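You operate a simulated robot arm through the tools that you are given. There is no shell and no other tool.

The job below is to be done with a simulated robot arm. You get a single attempt, and the scene is never put back.

TASK
Stop the rollers, power off and lift roller 1 into the rack's free blue slot.
Fine: lock the steel bar again; the other rollers stay in. Where these are worked on the way, their far stop is far enough and under half their travel is too little: steel bar.

The check looks at the end state, three seconds after you hand in, the way a careful person would. Anything else that was tipped, shoved, dropped, spilled or broken makes it a failure.

THE ROBOT
A 6-joint arm with a three-finger gripper, fixed in place. Base frame: the origin is at the foot of the arm, x ahead of it, y to its left, z up. Readings come in mm, degrees, newtons and seconds.
Its first joint turns from -166.0 to 166.0 degrees. Payload 4.89 kg.
The tool frame sits at the grasp point between the pads (the TCP): z along the fingers, y along the line on which they close. The tips reach 30 mm beyond it. Largest opening 164 mm; the body of the gripper starts 125 mm behind the TCP.
Orientation is that of the tool frame in the base frame, as [roll, pitch, yaw] about the fixed x, y, z axes, in that order (R = Rz(yaw) Ry(pitch) Rx(roll)). With the fingers straight down and closing along the base's y, the tool's x points along the base's -x, its y along +y and its z along -z.

THE INTERFACE
- The arm moves only by the tool jog_arm. Its argument "deltas" is a list of rows, each an object (a shift or turn left out is 0, a gripper value left out holds the last) with "fingers": the finger opening in mm, from 0 to 164; "slide": the shift along the tool's x, y, z in mm, a list of three; "rot": the turn, a rotation vector about the tool's x, y, z in degrees, a list of three. In form: [{"fingers": fingers, "slide": [tx, ty, tz], "rot": [wx, wy, wz]}, ...]. A call has 1 to 20 rows; each row shifts and turns the commanded pose from where the row before left it, along the tool's axes as they then stand. Rows are played at 5 a second. More than 50 mm and 8.6 degrees between two rows, or a gripper value outside its range, and nothing of the call is played. A pose out of reach is approached as far as the arm can. The call stops where the force on the tool passes 60 N (or 10 N more than at its start, if that is more) or the arm is blocked; 0.2 s more then pass. Each finger travels about 108 mm/s and halts on what it meets, pressing with about 21 N; the grip force reading is that of the motor and also rises with nothing between the fingers. The clock runs only during rows and for 0.2 s after the last one: add rows that do not move to give the fingers time. It gives the time, the measured TCP pose, the force on the tool (base axes), the opening and the grip force at its end, in the units of the frame above (readings bear some noise), with the torque about the TCP (base axes, N m) and any sound that the robot's microphone picked up, and new pictures: "show" is both (left out), scene, wrist or none.
- Cameras (640 x 400 px; columns grow to the right, rows downward): "scene" is fixed at [219.6, 500.1, 1476]; the picture's right is [-0.66, -0.75, 0.00], its down [-0.25, 0.22, -0.94] and it looks along [0.71, -0.62, -0.33] (base axes); focal length 344 px, centre (320, 200). "wrist" rides on the gripper at [76, -2, -152] in the tool frame; the picture's right is [0.02, 1.00, 0.00], its down [-0.88, 0.02, -0.47] and it looks along [-0.47, 0.01, 0.88] (tool axes); focal length 247 px, centre (320, 200). There is no depth. A picture from a camera that has moved, and an enlarged one, comes with that camera's place and axes in the base frame and with its lens.
- lift_body(by): slides the trunk up (or, below 0, down) by that many mm; the arm rides with it, the base frame stays. It gives what a move gives, with no picture.
- inspect(camera, box): a new picture of the part [left, top, right, bottom] of that camera's present view, enlarged. The clock stands still meanwhile.
- finish_job(): hands the job in; it is judged then, once.

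Nothing tells you positions but the pictures and the camera data. Unless the task says otherwise, let go and move clear before handing in.

The tools are called as name(argument=value, ...) on one line, values as JSON. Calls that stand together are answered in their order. jog_arm: Moves the arm, as the interface text tells. Its arguments: {"type":"object","properties":{"deltas":{"type":"array","items":{"type":"object","properties":{"fingers":{"type":"number"},"slide":{"type":"array","items":{"type":"number"}},"rot":{"type":"array","items":{"type":"number"}}}}},"show":{"type":"string","enum":["both","scene","wrist","none"]}},"required":["deltas"]} The other tools are called the same way: lift_body (by) slides the trunk up or down; inspect (camera, box) takes an enlarged picture of a part of a camera's view; finish_job () hands the job in.

At the start:

```text
clock: 0.0
position: [714.9, 133.1, 1290.7]
tcp_rot: [-180.0, 0.0, -180.0]
wrist_force: [-0.4, -0.5, 0.9]
ft_torque: [0.01, -0.01, -0.02]
grip_width: 164.0
grip_force: 0.2
trunk travel left (down, up): [-175.0, 215.0]
```

scene: 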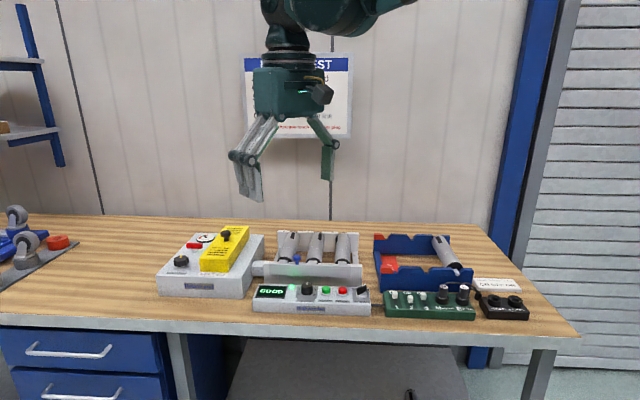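
wrist: 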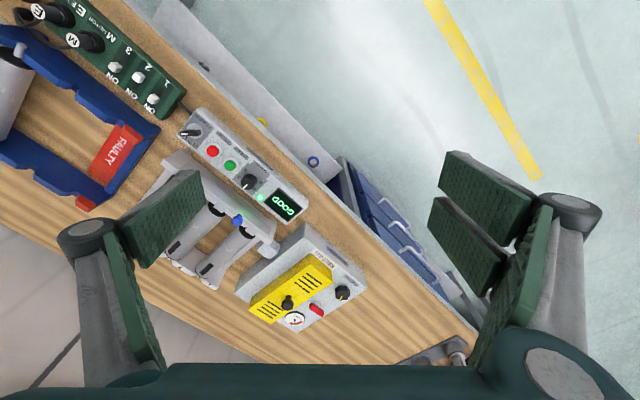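

I see a bench with a grey box (yellow cover), a roller frame with a control panel, a blue rack and a green switch box. I'll zoom in on each before moving.

inspect(camera="scene", box=[240, 220, 380, 320])

inspect(camera="scene", box=[360, 220, 540, 330])

inspect(camera="scene", box=[145, 215, 275, 310])

inspect(camera="wrist", box=[150, 90, 320, 220])

inspect(camera="wrist", box=[0, 0, 200, 210])

inspect(camera="wrist", box=[140, 180, 380, 340])

```text
4.00 times, centred on (310, 270) of scene
camera zoom: at [219.6, 500.1, 1476.0], right [-0.66, -0.75, 0.0], down [-0.25, 0.22, -0.94], along [0.71, -0.62, -0.33], focal length 1374 px, centre (360, -80)
```

zoom: 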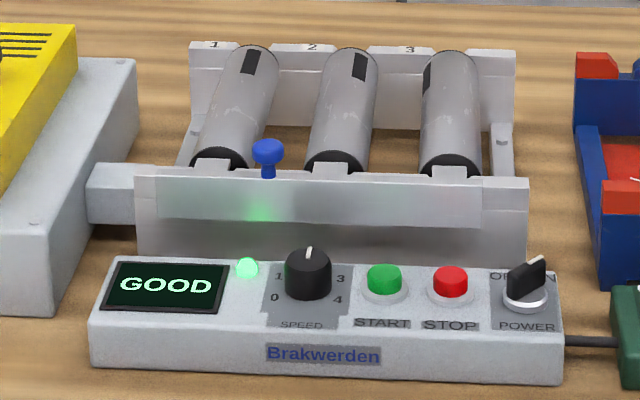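

```text
3.56 times, centred on (450, 275) of scene
camera zoom: at [219.6, 500.1, 1476.0], right [-0.66, -0.75, 0.0], down [-0.25, 0.22, -0.94], along [0.71, -0.62, -0.33], focal length 1221 px, centre (-142, -67)
```

zoom: 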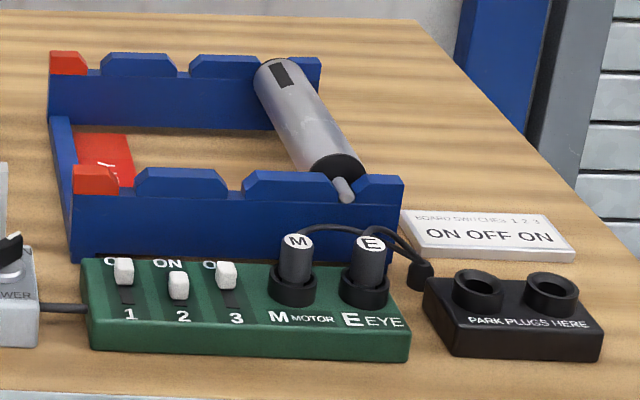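

```text
4.21 times, centred on (210, 262) of scene
camera zoom: at [219.6, 500.1, 1476.0], right [-0.66, -0.75, 0.0], down [-0.25, 0.22, -0.94], along [0.71, -0.62, -0.33], focal length 1446 px, centre (783, -63)
```

zoom: 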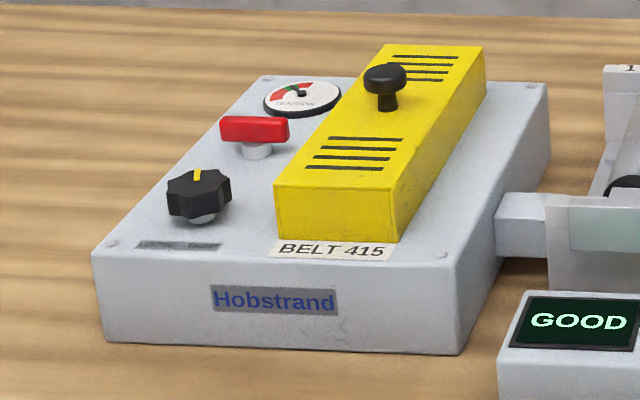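

```text
3.08 times, centred on (235, 155) of wrist
camera zoom: at [639.1, 130.4, 1443.7], right [-0.02, 1.0, 0.0], down [0.88, 0.02, 0.47], along [0.47, 0.01, -0.88], focal length 760 px, centre (582, 338)
```

zoom: 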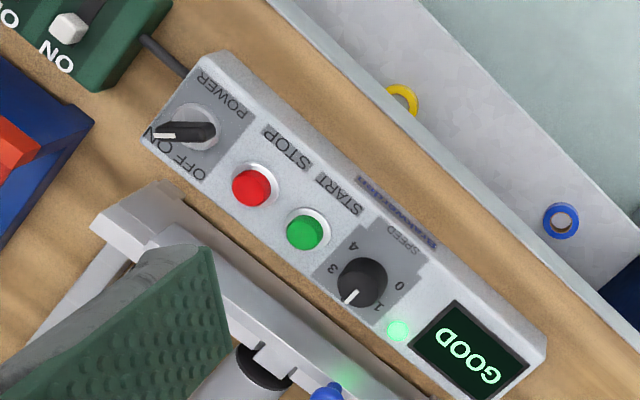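

```text
1.90 times, centred on (100, 105) of wrist
camera zoom: at [639.1, 130.4, 1443.7], right [-0.02, 1.0, 0.0], down [0.88, 0.02, 0.47], along [0.47, 0.01, -0.88], focal length 470 px, centre (739, 381)
```

zoom: 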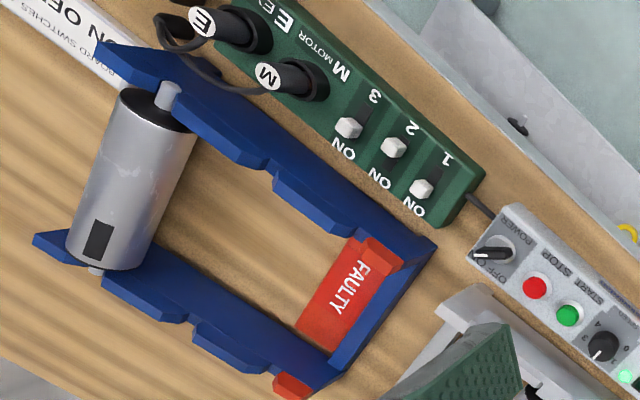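

```text
2.50 times, centred on (260, 260) of wrist
camera zoom: at [639.1, 130.4, 1443.7], right [-0.02, 1.0, 0.0], down [0.88, 0.02, 0.47], along [0.47, 0.01, -0.88], focal length 617 px, centre (470, 50)
```

zoom: 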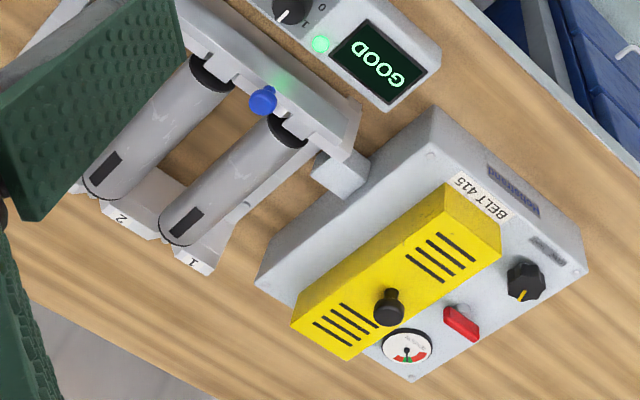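

I take the bench to be turned about 40° from the base axes. I'll turn the tool to line up with it and move above the roller frame for a closer look.

jog_arm(deltas=[{"rot": [0, 0, 8.2]}, {"rot": [0, 0, 8.2]}, {"rot": [0, 0, 8.2]}, {"rot": [0, 0, 8.2]}, {"rot": [0, 0, 8.2]}, {"slide": [-45, 0, 0]}, {"slide": [-45, 0, 0]}, {"slide": [-45, 0, 0]}, {"slide": [-45, 0, 0]}, {"slide": [0, 0, 0]}], show="both")

```text
clock: 2.2
position: [852.4, 15.5, 1290.3]
tcp_rot: [180.0, 0.0, 138.9]
wrist_force: [1.6, -1.2, 0.4]
ft_torque: [0.09, 0.16, 0.0]
grip_width: 163.9
grip_force: 0.0
trunk travel left (down, up): [-175.0, 215.0]
camera wrist: at [793.5, 63.7, 1443.8], right [0.64, 0.77, 0.0], down [0.68, -0.56, 0.47], along [0.36, -0.3, -0.88], focal length 247 px, centre (320, 200)
```

scene: 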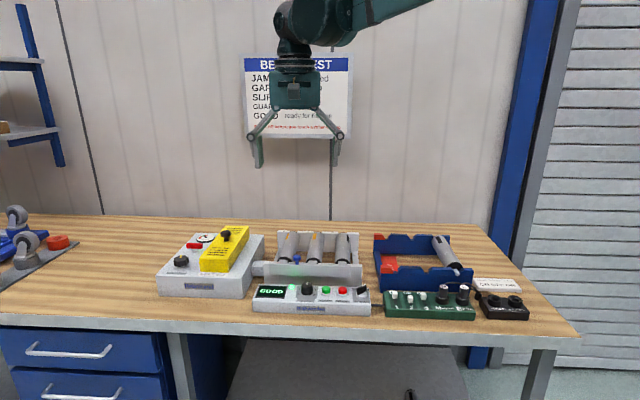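
wrist: 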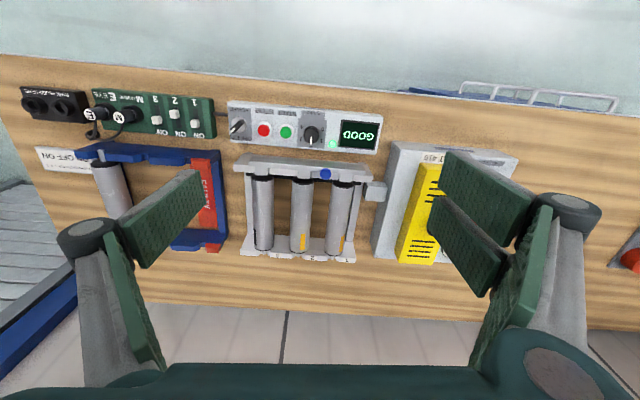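

The panel, roller frame, belt box and rack are all in view now. I'll zoom in to measure positions and angles.

inspect(camera="wrist", box=[220, 90, 400, 270])

inspect(camera="wrist", box=[20, 70, 240, 270])

```text
2.22 times, centred on (310, 180) of wrist
camera zoom: at [793.5, 63.7, 1443.8], right [0.64, 0.77, 0.0], down [0.68, -0.56, 0.47], along [0.36, -0.3, -0.88], focal length 549 px, centre (342, 244)
```

zoom: 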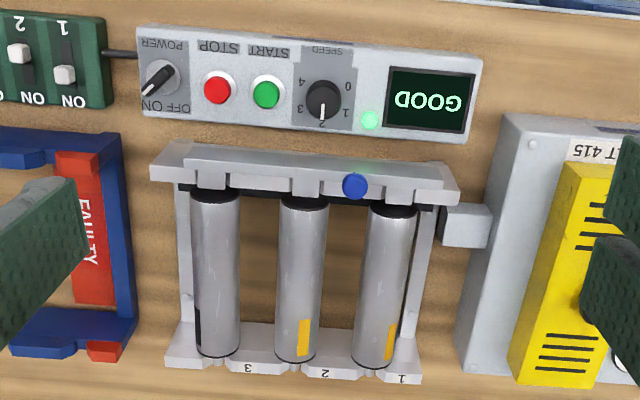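

```text
2.00 times, centred on (130, 170) of wrist
camera zoom: at [793.5, 63.7, 1443.8], right [0.64, 0.77, 0.0], down [0.68, -0.56, 0.47], along [0.36, -0.3, -0.88], focal length 494 px, centre (700, 260)
```

zoom: 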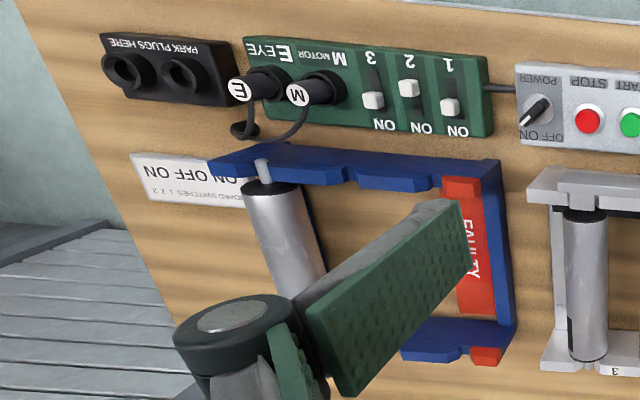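

The rollers are turning, since their marks have shifted between pictures. The power switch points to ON. I'll read the wall poster and look closely at the bar and frame before touching anything.

inspect(camera="scene", box=[235, 45, 360, 145])

inspect(camera="wrist", box=[230, 145, 400, 265])

inspect(camera="scene", box=[255, 228, 375, 290])

```text
4.00 times, centred on (298, 95) of scene
camera zoom: at [219.6, 500.1, 1476.0], right [-0.66, -0.75, 0.0], down [-0.25, 0.22, -0.94], along [0.71, -0.62, -0.33], focal length 1374 px, centre (410, 620)
```

zoom: 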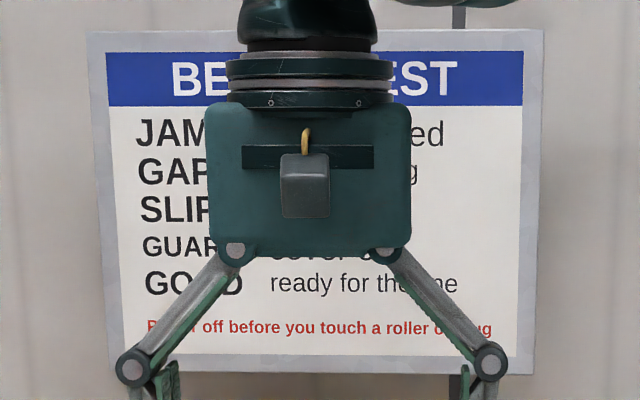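

```text
3.33 times, centred on (315, 205) of wrist
camera zoom: at [793.5, 63.7, 1443.8], right [0.64, 0.77, 0.0], down [0.68, -0.56, 0.47], along [0.36, -0.3, -0.88], focal length 823 px, centre (337, 183)
```

zoom: 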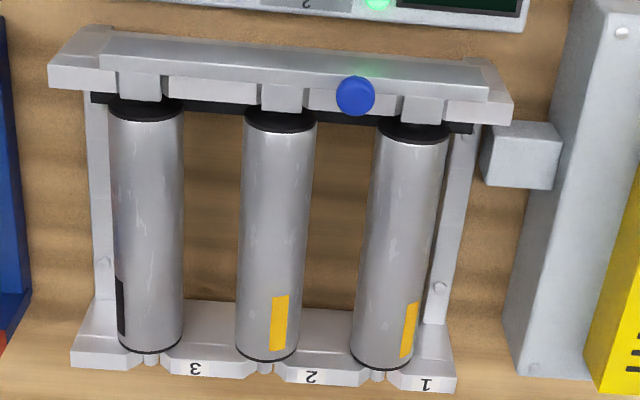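

```text
5.33 times, centred on (315, 259) of scene
camera zoom: at [219.6, 500.1, 1476.0], right [-0.66, -0.75, 0.0], down [-0.25, 0.22, -0.94], along [0.71, -0.62, -0.33], focal length 1832 px, centre (347, -115)
```

zoom: 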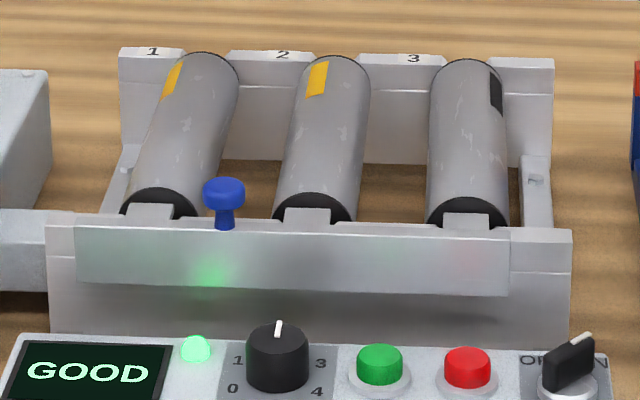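

The poster says the power must be off before a roller is touched. I take STOP to be near (805, -101, 907) and the bench to be turned 45°. I'll close the fingers and go above the panel for a closer view.

jog_arm(deltas=[{"fingers": 0, "rot": [0, 0, 3.9]}, {"slide": [-15, -39.5, 10]}, {"slide": [-15, -39.5, 10]}, {"slide": [-15, -39.5, 10]}, {"slide": [0, 0, 45]}, {"slide": [0, 0, 45]}, {"slide": [0, 0, 45]}, {"slide": [0, 0, 45]}, {"slide": [0, 0, 0]}], show="both")

```text
clock: 4.2
position: [799.9, -101.6, 1079.5]
tcp_rot: [-179.9, -0.1, 135.1]
wrist_force: [0.1, -0.2, -1.1]
ft_torque: [0.03, 0.06, 0.01]
grip_width: 0.1
grip_force: 20.9
trunk travel left (down, up): [-175.0, 215.0]
camera wrist: at [745.1, -49.3, 1232.9], right [0.69, 0.72, 0.0], down [0.64, -0.61, 0.47], along [0.34, -0.33, -0.88], focal length 247 px, centre (320, 200)
```

scene: 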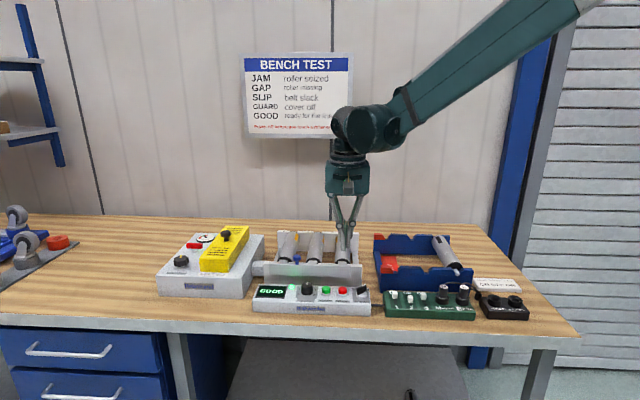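
wrist: 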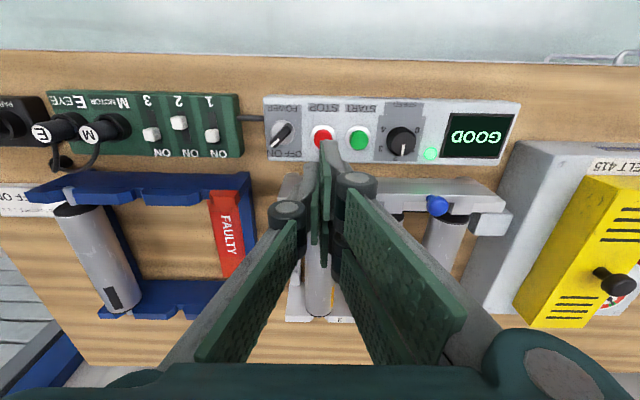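

The poster is clear of the arm now, so I'll read it and look at the panel up close.

inspect(camera="scene", box=[240, 50, 360, 140])

inspect(camera="wrist", box=[250, 80, 410, 180])

inspect(camera="wrist", box=[20, 160, 270, 330])

```text
4.44 times, centred on (300, 95) of scene
camera zoom: at [219.6, 500.1, 1476.0], right [-0.66, -0.75, 0.0], down [-0.25, 0.22, -0.94], along [0.71, -0.62, -0.33], focal length 1527 px, centre (409, 667)
```

zoom: 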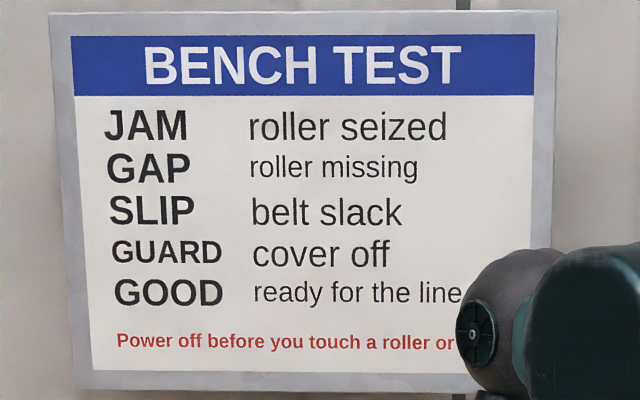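

```text
4.00 times, centred on (330, 130) of wrist
camera zoom: at [745.1, -49.3, 1232.9], right [0.69, 0.72, 0.0], down [0.64, -0.61, 0.47], along [0.34, -0.33, -0.88], focal length 988 px, centre (280, 480)
```

zoom: 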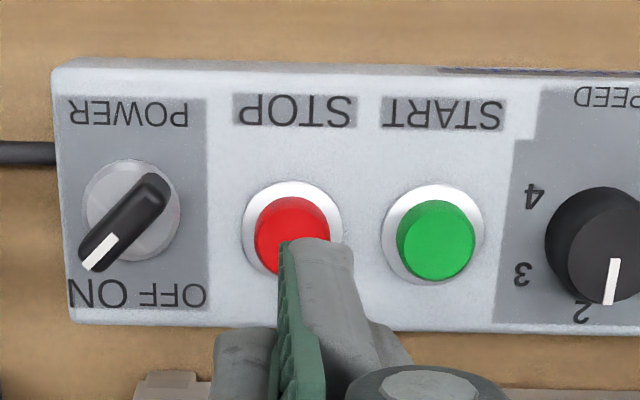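

```text
2.35 times, centred on (145, 245) of wrist
camera zoom: at [745.1, -49.3, 1232.9], right [0.69, 0.72, 0.0], down [0.64, -0.61, 0.47], along [0.34, -0.33, -0.88], focal length 581 px, centre (732, 94)
```

zoom: 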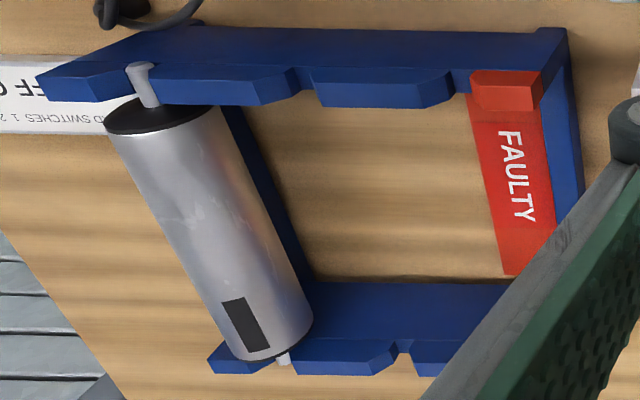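

The panel is clear: STOP is nearly under the closed fingertips and the power switch tip points to ON. I'll centre over STOP and come down to just above it.

jog_arm(deltas=[{"slide": [-4.5, 3.5, 40]}, {"slide": [0, 0, 45]}, {"slide": [0, 0, 45]}, {"slide": [0, 0, 0]}], show="both")

```text
clock: 5.2
position: [807.8, -102.2, 950.6]
tcp_rot: [179.9, 0.0, 135.1]
wrist_force: [1.1, -0.7, -0.1]
ft_torque: [0.04, 0.09, -0.01]
grip_width: 0.1
grip_force: 21.3
trunk travel left (down, up): [-175.0, 215.0]
camera wrist: at [752.6, -51.1, 1104.2], right [0.69, 0.72, 0.0], down [0.64, -0.61, 0.47], along [0.34, -0.33, -0.88], focal length 247 px, centre (320, 200)
```

scene: 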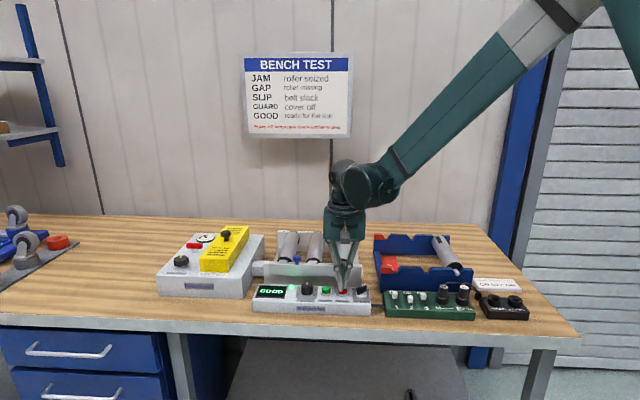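
wrist: 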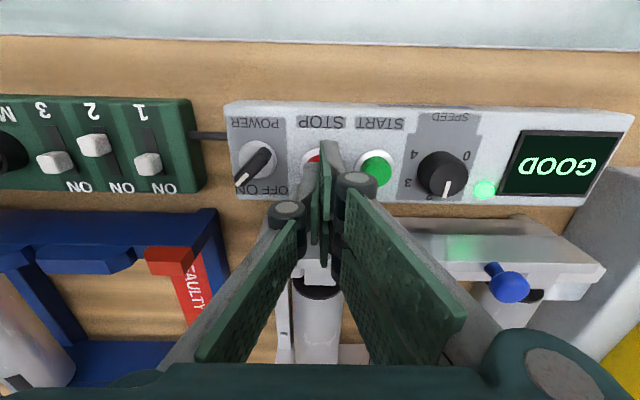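

inspect(camera="wrist", box=[220, 90, 420, 215])

inspect(camera="scene", box=[290, 240, 380, 320])

```text
3.20 times, centred on (320, 152) of wrist
camera zoom: at [752.6, -51.1, 1104.2], right [0.69, 0.72, 0.0], down [0.64, -0.61, 0.47], along [0.34, -0.33, -0.88], focal length 790 px, centre (320, 352)
```

zoom: 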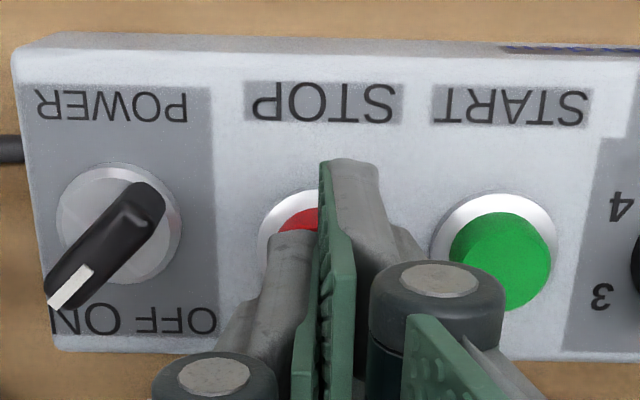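

```text
5.00 times, centred on (335, 280) of scene
camera zoom: at [219.6, 500.1, 1476.0], right [-0.66, -0.75, 0.0], down [-0.25, 0.22, -0.94], along [0.71, -0.62, -0.33], focal length 1718 px, centre (245, -200)
```

zoom: 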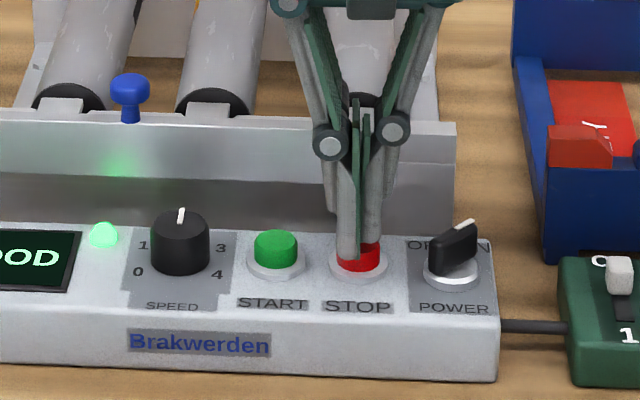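

The fingertips are right over STOP. I'll press down in small steps.

jog_arm(deltas=[{"slide": [0, 0, 5]}, {"slide": [0, 0, 4]}, {"slide": [0, 0, 2]}, {"slide": [0, 0, 2]}, {"slide": [0, 0, 2]}, {"slide": [0, 0, 0]}], show="scene")

```text
clock: 6.6
position: [805.8, -101.0, 936.5]
tcp_rot: [-180.0, 0.1, 135.2]
wrist_force: [9.6, 0.5, 25.1]
ft_torque: [-0.03, -0.25, 0.0]
grip_width: 5.7
grip_force: 45.1
trunk travel left (down, up): [-175.0, 215.0]
heard: click
```

scene: 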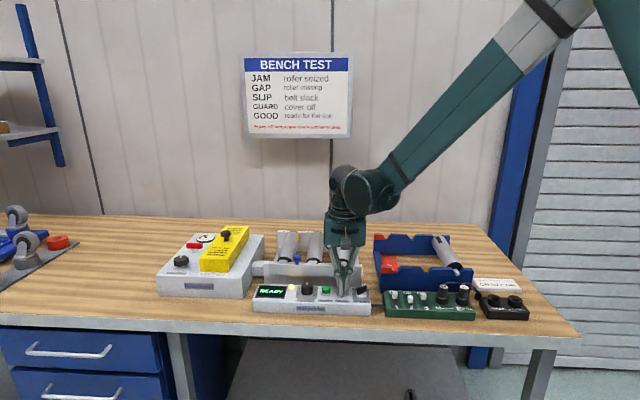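

A click was heard and the display now reads READY, so the rollers are stopped. I'll lift and turn the tool over the power switch, whose blade I take to be centred near (765, -137) and lying along base y.

jog_arm(deltas=[{"slide": [0, 0, -30]}, {"slide": [0, 0, -40]}, {"fingers": 50, "rot": [0, 0, 7.5]}, {"rot": [0, 0, 7.5]}, {"rot": [0, 0, 7.5]}, {"rot": [0, 0, 7.5]}, {"rot": [0, 0, 7.5]}, {"rot": [0, 0, 7.5]}, {"slide": [-36, -21, 0]}, {"slide": [0, -20, 0]}, {"slide": [0, 0, 0]}], show="both")

```text
clock: 9.0
position: [765.0, -139.4, 1006.7]
tcp_rot: [179.9, 0.0, 90.0]
wrist_force: [0.0, -0.3, 0.8]
ft_torque: [0.01, -0.03, 0.03]
grip_width: 50.0
grip_force: 0.0
trunk travel left (down, up): [-175.0, 215.0]
camera wrist: at [762.9, -62.4, 1160.6], right [1.0, 0.02, 0.0], down [0.02, -0.88, 0.47], along [0.01, -0.47, -0.88], focal length 247 px, centre (320, 200)
```

scene: 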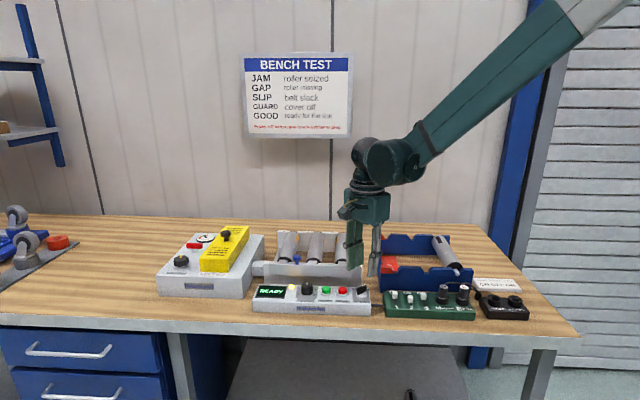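
wrist: 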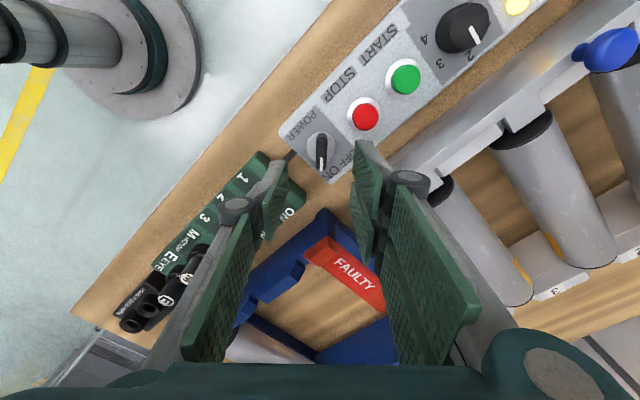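

inspect(camera="wrist", box=[270, 100, 390, 190])

inspect(camera="scene", box=[300, 240, 420, 320])

```text
4.44 times, centred on (330, 145) of wrist
camera zoom: at [762.9, -62.4, 1160.6], right [1.0, 0.02, 0.0], down [0.02, -0.88, 0.47], along [0.01, -0.47, -0.88], focal length 1098 px, centre (276, 444)
```

zoom: 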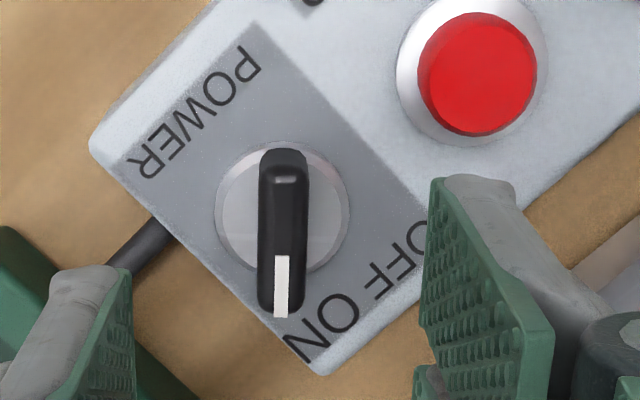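

```text
5.00 times, centred on (360, 280) of scene
camera zoom: at [219.6, 500.1, 1476.0], right [-0.66, -0.75, 0.0], down [-0.25, 0.22, -0.94], along [0.71, -0.62, -0.33], focal length 1718 px, centre (120, -200)
```

zoom: 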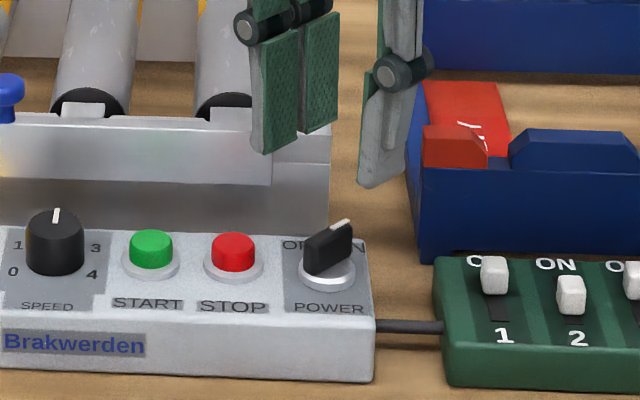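

The blade is centred near (766, -136) and lined up with the fingers. I'll come down around it and close gently.

jog_arm(deltas=[{"slide": [3, 0.8, 30]}, {"slide": [0, 0, 25]}, {"slide": [0, 0, 13]}, {"fingers": 4}, {"slide": [0, 0, 0]}, {"slide": [0, 0, 0]}], show="both")

```text
clock: 10.4
position: [765.9, -136.2, 939.5]
tcp_rot: [-180.0, 0.0, 90.0]
wrist_force: [13.3, 0.6, 0.4]
ft_torque: [-0.04, -0.37, 0.02]
grip_width: 10.8
grip_force: 44.6
trunk travel left (down, up): [-175.0, 215.0]
heard: click
camera wrist: at [764.3, -59.6, 1092.6], right [1.0, 0.02, 0.0], down [0.02, -0.88, 0.47], along [0.01, -0.47, -0.88], focal length 247 px, centre (320, 200)
```

scene: 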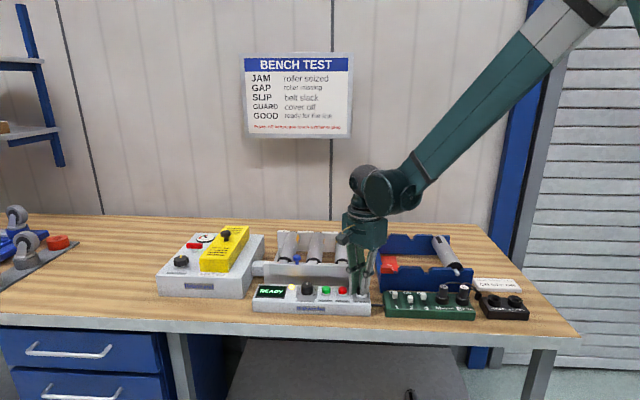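
wrist: 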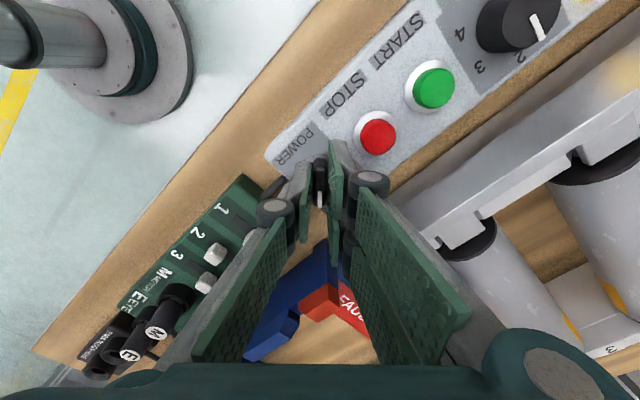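

The blade is gripped at 10.8 mm wide. Now I'll turn it from ON toward OFF, counter-clockwise seen from above.

jog_arm(deltas=[{"rot": [0, 0, -7.5]}, {"rot": [0, 0, -7.5]}, {"rot": [0, 0, -7.5]}, {"rot": [0, 0, -7.5]}, {"rot": [0, 0, -7.5]}, {"rot": [0, 0, -7.5]}, {"slide": [0, 0, 0]}], show="both")

```text
clock: 12.0
position: [764.2, -135.3, 937.7]
tcp_rot: [180.0, 0.0, 135.1]
wrist_force: [25.8, -1.7, 22.5]
ft_torque: [-0.59, -1.3, 0.05]
grip_width: 10.8
grip_force: 44.5
trunk travel left (down, up): [-175.0, 215.0]
camera wrist: at [709.4, -83.1, 1090.7], right [0.69, 0.72, 0.0], down [0.64, -0.61, 0.47], along [0.34, -0.33, -0.88], focal length 247 px, centre (320, 200)
```

scene: 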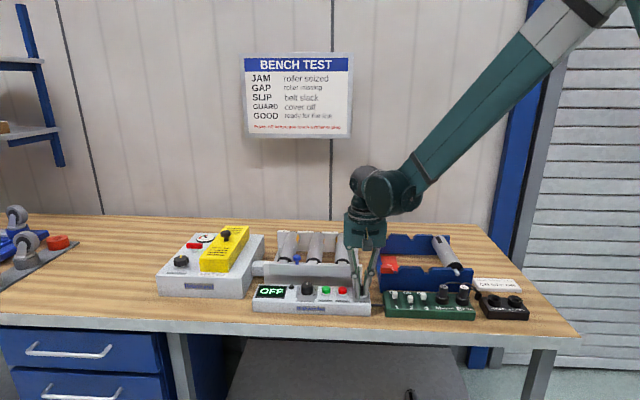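
wrist: 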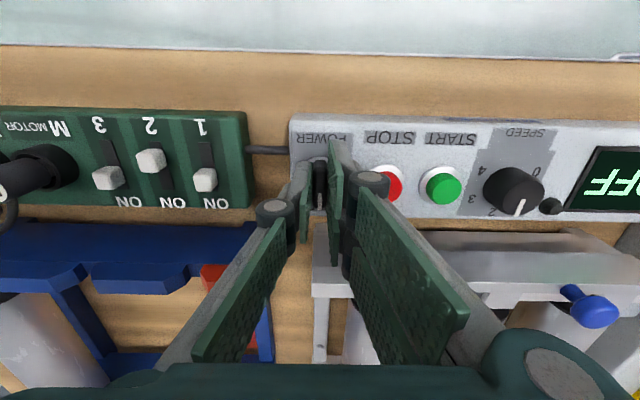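

The display now shows OFF, with the switch half way. I'll finish the turn to its OFF mark.

jog_arm(deltas=[{"slide": [0, 0, -1.5], "rot": [0, 0, -7]}, {"rot": [0, 0, -7]}, {"rot": [0, 0, -7]}, {"rot": [0, 0, -7]}, {"rot": [0, 0, -7]}, {"rot": [0, 0, -7]}, {"slide": [0, 0, 0]}], show="both")

```text
clock: 13.6
position: [765.5, -135.5, 938.4]
tcp_rot: [180.0, -0.1, 177.2]
wrist_force: [-13.6, -18.6, -29.9]
ft_torque: [-0.46, 0.46, 0.04]
grip_width: 10.8
grip_force: 44.6
trunk travel left (down, up): [-175.0, 215.0]
camera wrist: at [688.2, -134.8, 1091.5], right [0.03, 1.0, 0.0], down [0.88, -0.03, 0.47], along [0.47, -0.01, -0.88], focal length 247 px, centre (320, 200)
```

scene: 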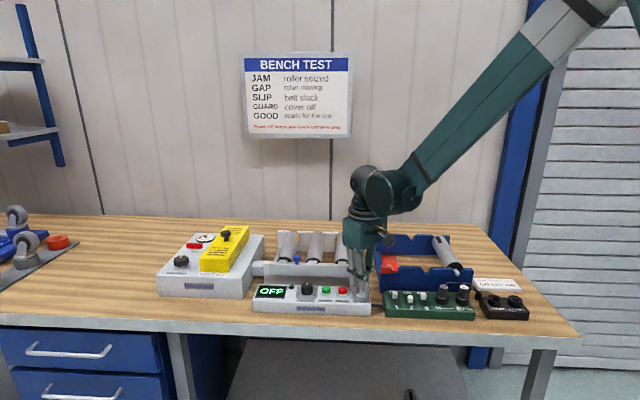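
wrist: 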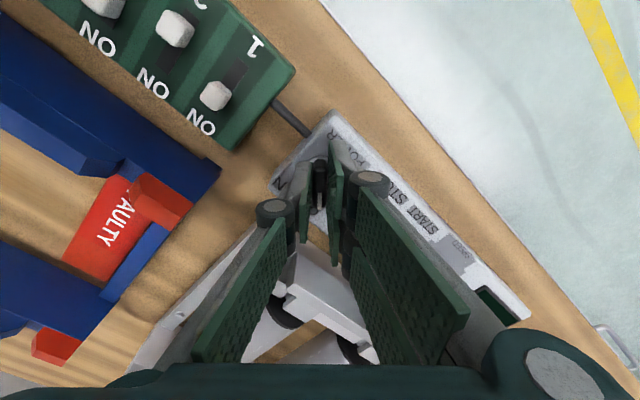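

The switch is at OFF. I'll open the fingers and rise straight up to check it.

jog_arm(deltas=[{"fingers": 40}, {"slide": [0, 0, 0]}, {"slide": [0, 0, -30]}, {"slide": [0, 0, -45]}, {"slide": [0, 0, -45]}, {"slide": [0, 0, -30]}, {"slide": [0, 0, 0]}], show="both")

inspect(camera="scene", box=[245, 225, 385, 320])

```text
clock: 15.2
position: [761.7, -135.2, 1089.5]
tcp_rot: [180.0, 0.0, 177.1]
wrist_force: [-1.8, -0.6, -0.1]
ft_torque: [-0.03, -0.08, 0.01]
grip_width: 40.2
grip_force: 0.0
trunk travel left (down, up): [-175.0, 215.0]
camera wrist: at [685.7, -132.6, 1242.7], right [0.03, 1.0, 0.0], down [0.88, -0.03, 0.47], along [0.47, -0.01, -0.88], focal length 247 px, centre (320, 200)
```

scene: 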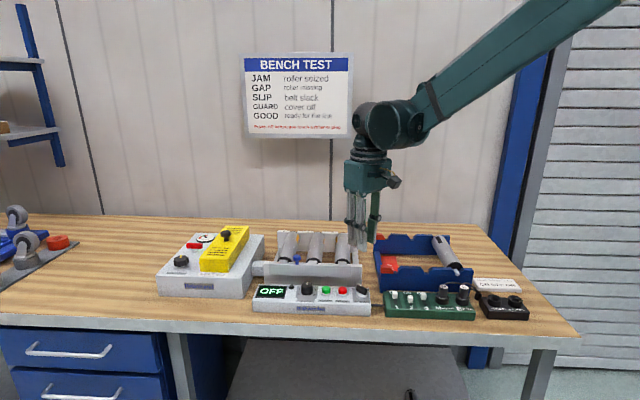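
wrist: 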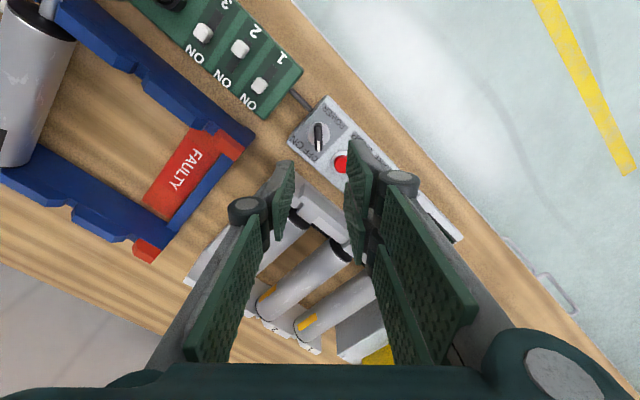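

```text
4.21 times, centred on (315, 272) of scene
camera zoom: at [219.6, 500.1, 1476.0], right [-0.66, -0.75, 0.0], down [-0.25, 0.22, -0.94], along [0.71, -0.62, -0.33], focal length 1446 px, centre (341, -105)
```

zoom: 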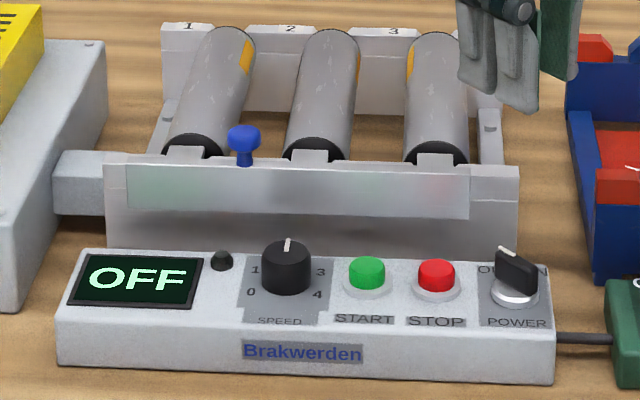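

The display reads OFF and the switch tip points to OFF. Next is the steel bar with the blue knob; I'll move over it for a close look at how it slides.

jog_arm(deltas=[{"slide": [0, 0, -20], "rot": [0, 0, 7]}, {"rot": [0, 0, 7]}, {"rot": [0, 0, 7]}, {"rot": [0, 0, 7]}, {"rot": [0, 0, 7]}, {"rot": [0, 0, 7.1]}, {"slide": [-6, 38.6, 0]}, {"slide": [-6, 38.6, 0]}, {"slide": [-6, 38.6, 0]}, {"slide": [-6, 38.6, 0]}, {"slide": [-6, 38.6, 0]}, {"fingers": 80}, {"slide": [0, 0, 0]}], show="both")

```text
clock: 18.0
position: [923.1, -20.9, 1111.5]
tcp_rot: [180.0, 0.0, 135.0]
wrist_force: [0.6, 0.7, 0.0]
ft_torque: [-0.01, 0.02, 0.0]
grip_width: 80.2
grip_force: 0.1
trunk travel left (down, up): [-175.0, 215.0]
camera wrist: at [867.5, 32.3, 1264.2], right [0.69, 0.72, 0.0], down [0.64, -0.61, 0.47], along [0.34, -0.33, -0.88], focal length 247 px, centre (320, 200)
```

scene: 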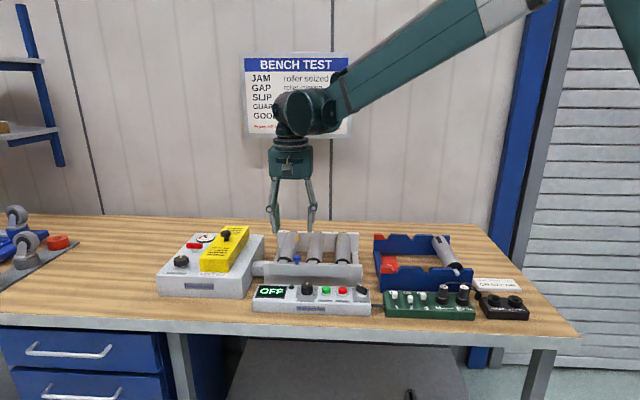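
wrist: 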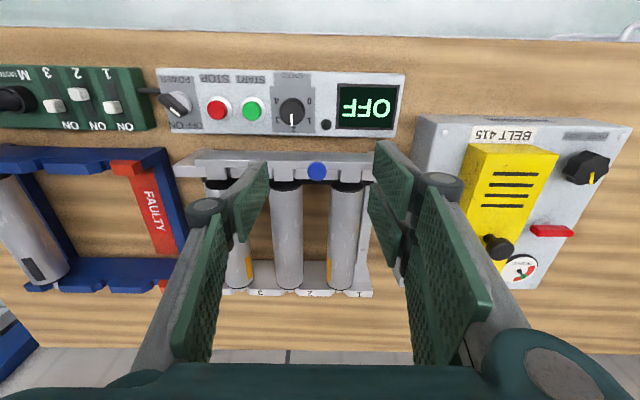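

inspect(camera="wrist", box=[230, 140, 400, 300])

inspect(camera="wrist", box=[250, 135, 390, 200])

inspect(camera="scene", box=[260, 225, 370, 290])

```text
2.50 times, centred on (315, 220) of wrist
camera zoom: at [867.5, 32.3, 1264.2], right [0.69, 0.72, 0.0], down [0.64, -0.61, 0.47], along [0.34, -0.33, -0.88], focal length 617 px, centre (332, 150)
```

zoom: 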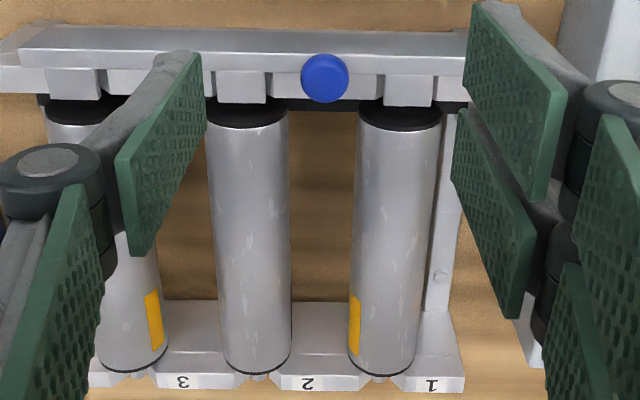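

```text
4.57 times, centred on (320, 168) of wrist
camera zoom: at [867.5, 32.3, 1264.2], right [0.69, 0.72, 0.0], down [0.64, -0.61, 0.47], along [0.34, -0.33, -0.88], focal length 1129 px, centre (320, 349)
```

zoom: 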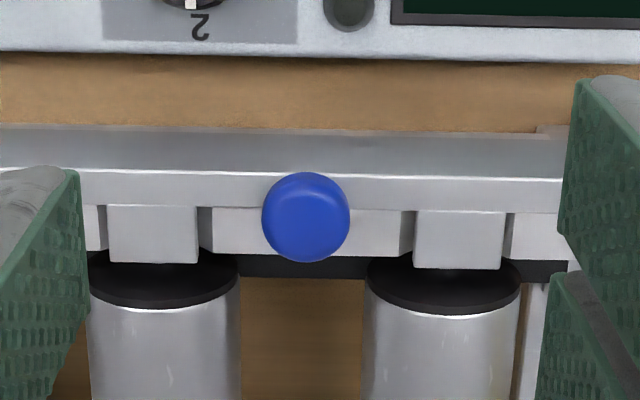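

```text
5.82 times, centred on (315, 258) of scene
camera zoom: at [219.6, 500.1, 1476.0], right [-0.66, -0.75, 0.0], down [-0.25, 0.22, -0.94], along [0.71, -0.62, -0.33], focal length 1999 px, centre (349, -134)
```

zoom: 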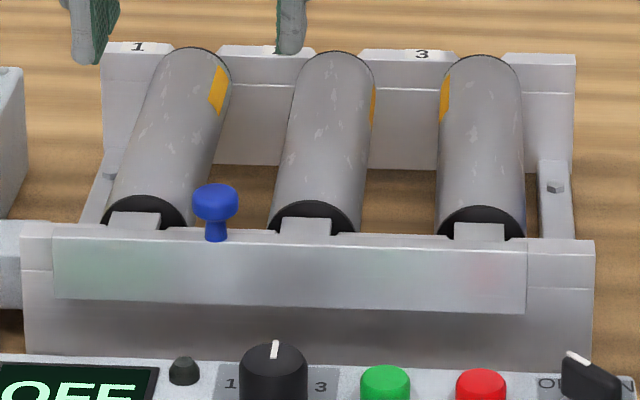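

The bar has three tabs over the front shaft ends, and there is about 35 mm of spare room on its scene-right side, so I expect it to slide that way. I'll straddle the blue knob near (947, -49, 970).

jog_arm(deltas=[{"fingers": 60, "slide": [-37.5, -3, 0]}, {"slide": [0, 0, 40]}, {"slide": [0, 0, 40]}, {"slide": [0, 0, 25]}, {"slide": [0, 0, 0]}], show="both")

inspect(camera="scene", box=[255, 205, 345, 285])

inspect(camera="wrist", box=[240, 120, 400, 240])

```text
clock: 19.2
position: [944.7, -48.0, 1005.7]
tcp_rot: [180.0, 0.1, 135.0]
wrist_force: [0.7, 0.5, -0.6]
ft_torque: [0.0, 0.01, -0.02]
grip_width: 60.2
grip_force: 0.1
trunk travel left (down, up): [-175.0, 215.0]
camera wrist: at [890.7, 5.6, 1158.5], right [0.69, 0.72, 0.0], down [0.64, -0.61, 0.47], along [0.34, -0.33, -0.88], focal length 247 px, centre (320, 200)
```

scene: 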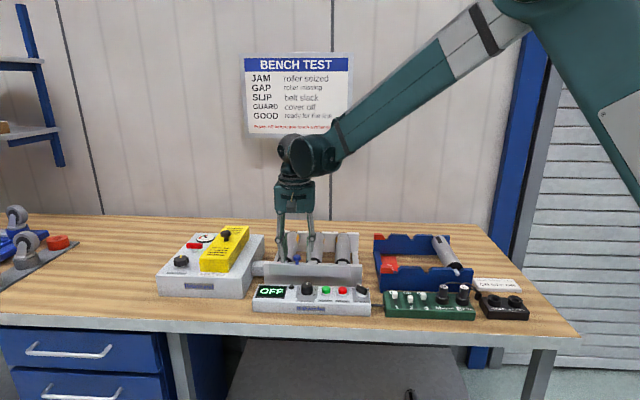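
wrist: 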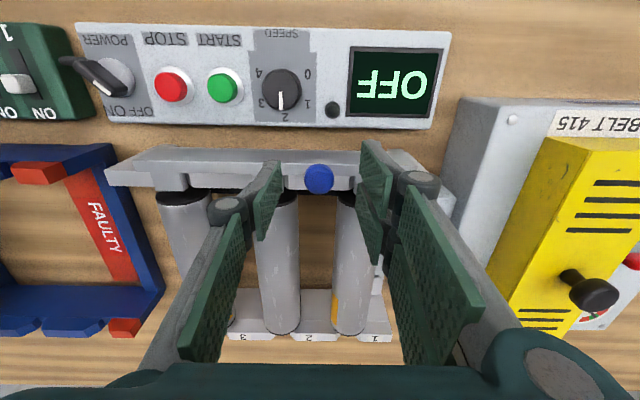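

```text
5.00 times, centred on (300, 245) of scene
camera zoom: at [219.6, 500.1, 1476.0], right [-0.66, -0.75, 0.0], down [-0.25, 0.22, -0.94], along [0.71, -0.62, -0.33], focal length 1718 px, centre (420, -25)
```

zoom: 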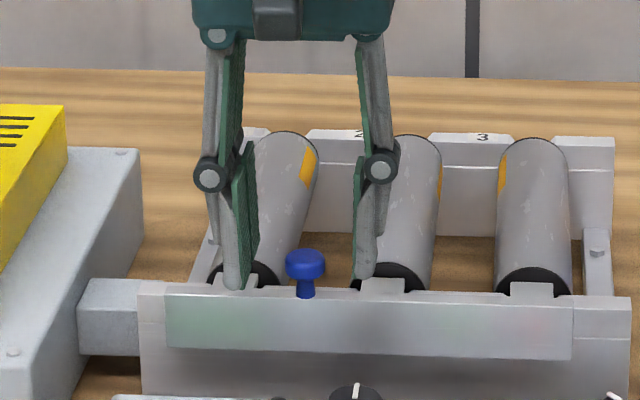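

```text
3.33 times, centred on (320, 180) of wrist
camera zoom: at [890.7, 5.6, 1158.5], right [0.69, 0.72, 0.0], down [0.64, -0.61, 0.47], along [0.34, -0.33, -0.88], focal length 823 px, centre (320, 267)
```

zoom: 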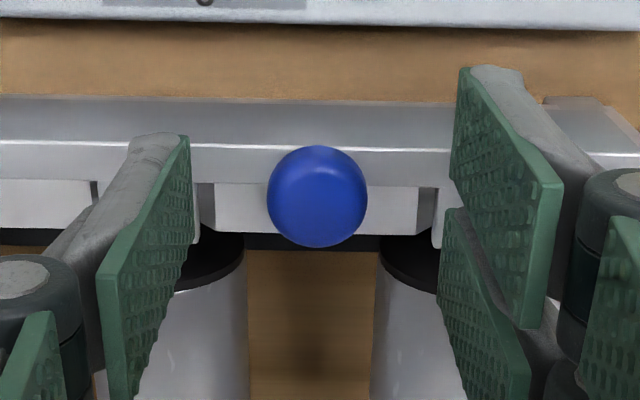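

The fingers straddle the knob with a few millimetres of offset. I'll correct, come down beside the knob and close on it.

jog_arm(deltas=[{"slide": [-3, 0.6, 8]}, {"slide": [0, 0, 7.5]}, {"fingers": 18}, {"slide": [0, 0, 0]}, {"slide": [0, 0, 0]}], show="both")

inspect(camera="scene", box=[255, 205, 345, 285])

```text
clock: 20.4
position: [948.9, -51.1, 989.2]
tcp_rot: [179.9, 0.0, 135.0]
wrist_force: [-3.7, -2.2, 0.2]
ft_torque: [-0.07, 0.07, 0.09]
grip_width: 22.3
grip_force: 45.1
trunk travel left (down, up): [-175.0, 215.0]
camera wrist: at [893.8, 1.6, 1143.0], right [0.69, 0.72, 0.0], down [0.64, -0.61, 0.47], along [0.34, -0.33, -0.88], focal length 247 px, centre (320, 200)
```

scene: 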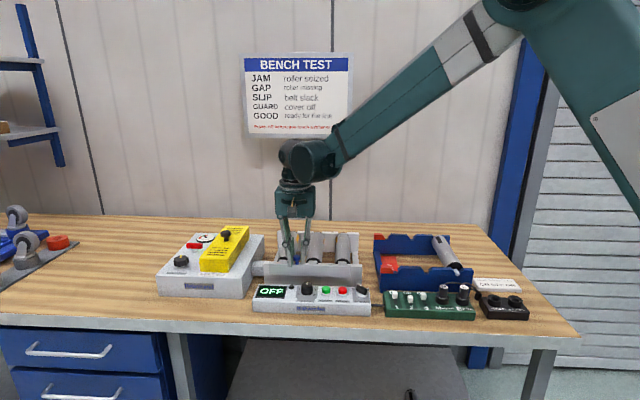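
wrist: 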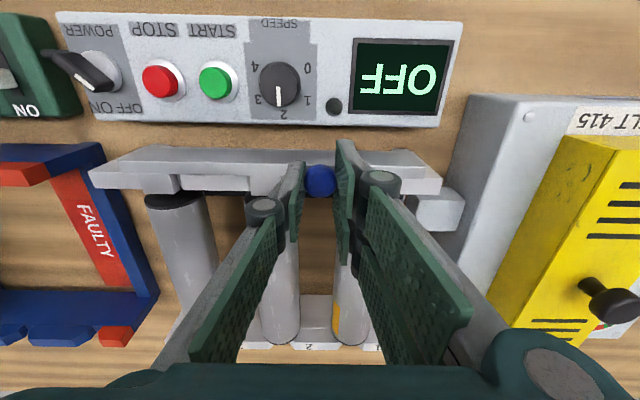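

```text
5.00 times, centred on (300, 245) of scene
camera zoom: at [219.6, 500.1, 1476.0], right [-0.66, -0.75, 0.0], down [-0.25, 0.22, -0.94], along [0.71, -0.62, -0.33], focal length 1718 px, centre (420, -25)
```

zoom: 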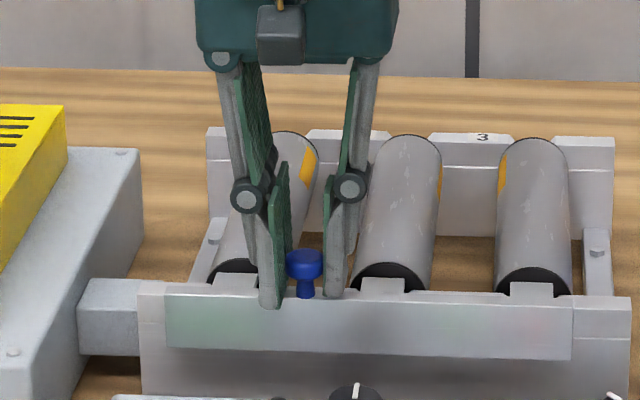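

The knob is held at 22 mm. I'll push the bar a little toward scene-right and watch the force.

jog_arm(deltas=[{"slide": [0, -3, 0]}, {"slide": [0, -3, 0]}, {"slide": [0, -3, 0]}, {"slide": [0, -3, 0]}, {"slide": [0, 0, 0]}], show="scene")

inspect(camera="scene", box=[255, 215, 375, 295])

```text
clock: 21.6
position: [941.2, -59.9, 990.2]
tcp_rot: [-180.0, 0.1, 134.9]
wrist_force: [6.3, -7.3, 26.2]
ft_torque: [0.01, 0.05, 0.06]
grip_width: 22.2
grip_force: 44.8
trunk travel left (down, up): [-175.0, 215.0]
```

scene: 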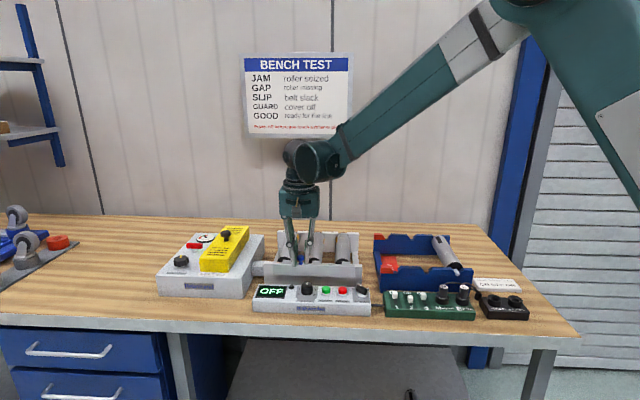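

```text
5.00 times, centred on (315, 255) of scene
camera zoom: at [219.6, 500.1, 1476.0], right [-0.66, -0.75, 0.0], down [-0.25, 0.22, -0.94], along [0.71, -0.62, -0.33], focal length 1718 px, centre (345, -75)
```

zoom: 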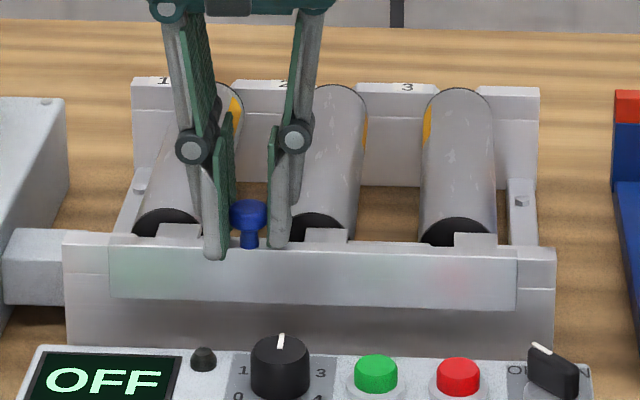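

The bar slides this way, about 12 mm so far. I'll continue toward its far stop.

jog_arm(deltas=[{"slide": [0, -3, -0.5]}, {"slide": [0, -3, 0]}, {"slide": [0, -3, 0]}, {"slide": [0, -3, 0]}, {"slide": [0, -3, 0]}, {"slide": [0, -3, 0]}, {"slide": [0, 0, 0]}], show="scene")

inspect(camera="scene", box=[255, 215, 375, 295])

```text
clock: 23.2
position: [927.6, -71.4, 989.6]
tcp_rot: [180.0, -0.1, 135.0]
wrist_force: [10.4, -11.2, 13.3]
ft_torque: [-0.1, -0.08, 0.04]
grip_width: 22.4
grip_force: 44.7
trunk travel left (down, up): [-175.0, 215.0]
```

scene: 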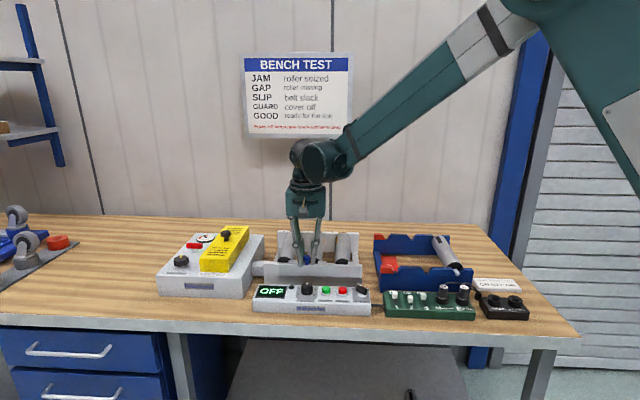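

```text
5.00 times, centred on (315, 255) of scene
camera zoom: at [219.6, 500.1, 1476.0], right [-0.66, -0.75, 0.0], down [-0.25, 0.22, -0.94], along [0.71, -0.62, -0.33], focal length 1718 px, centre (345, -75)
```

zoom: 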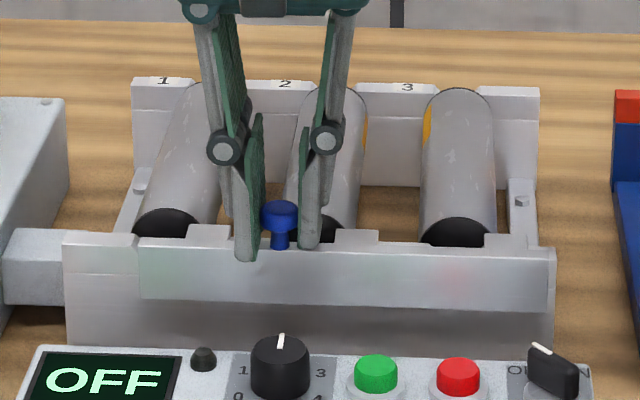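

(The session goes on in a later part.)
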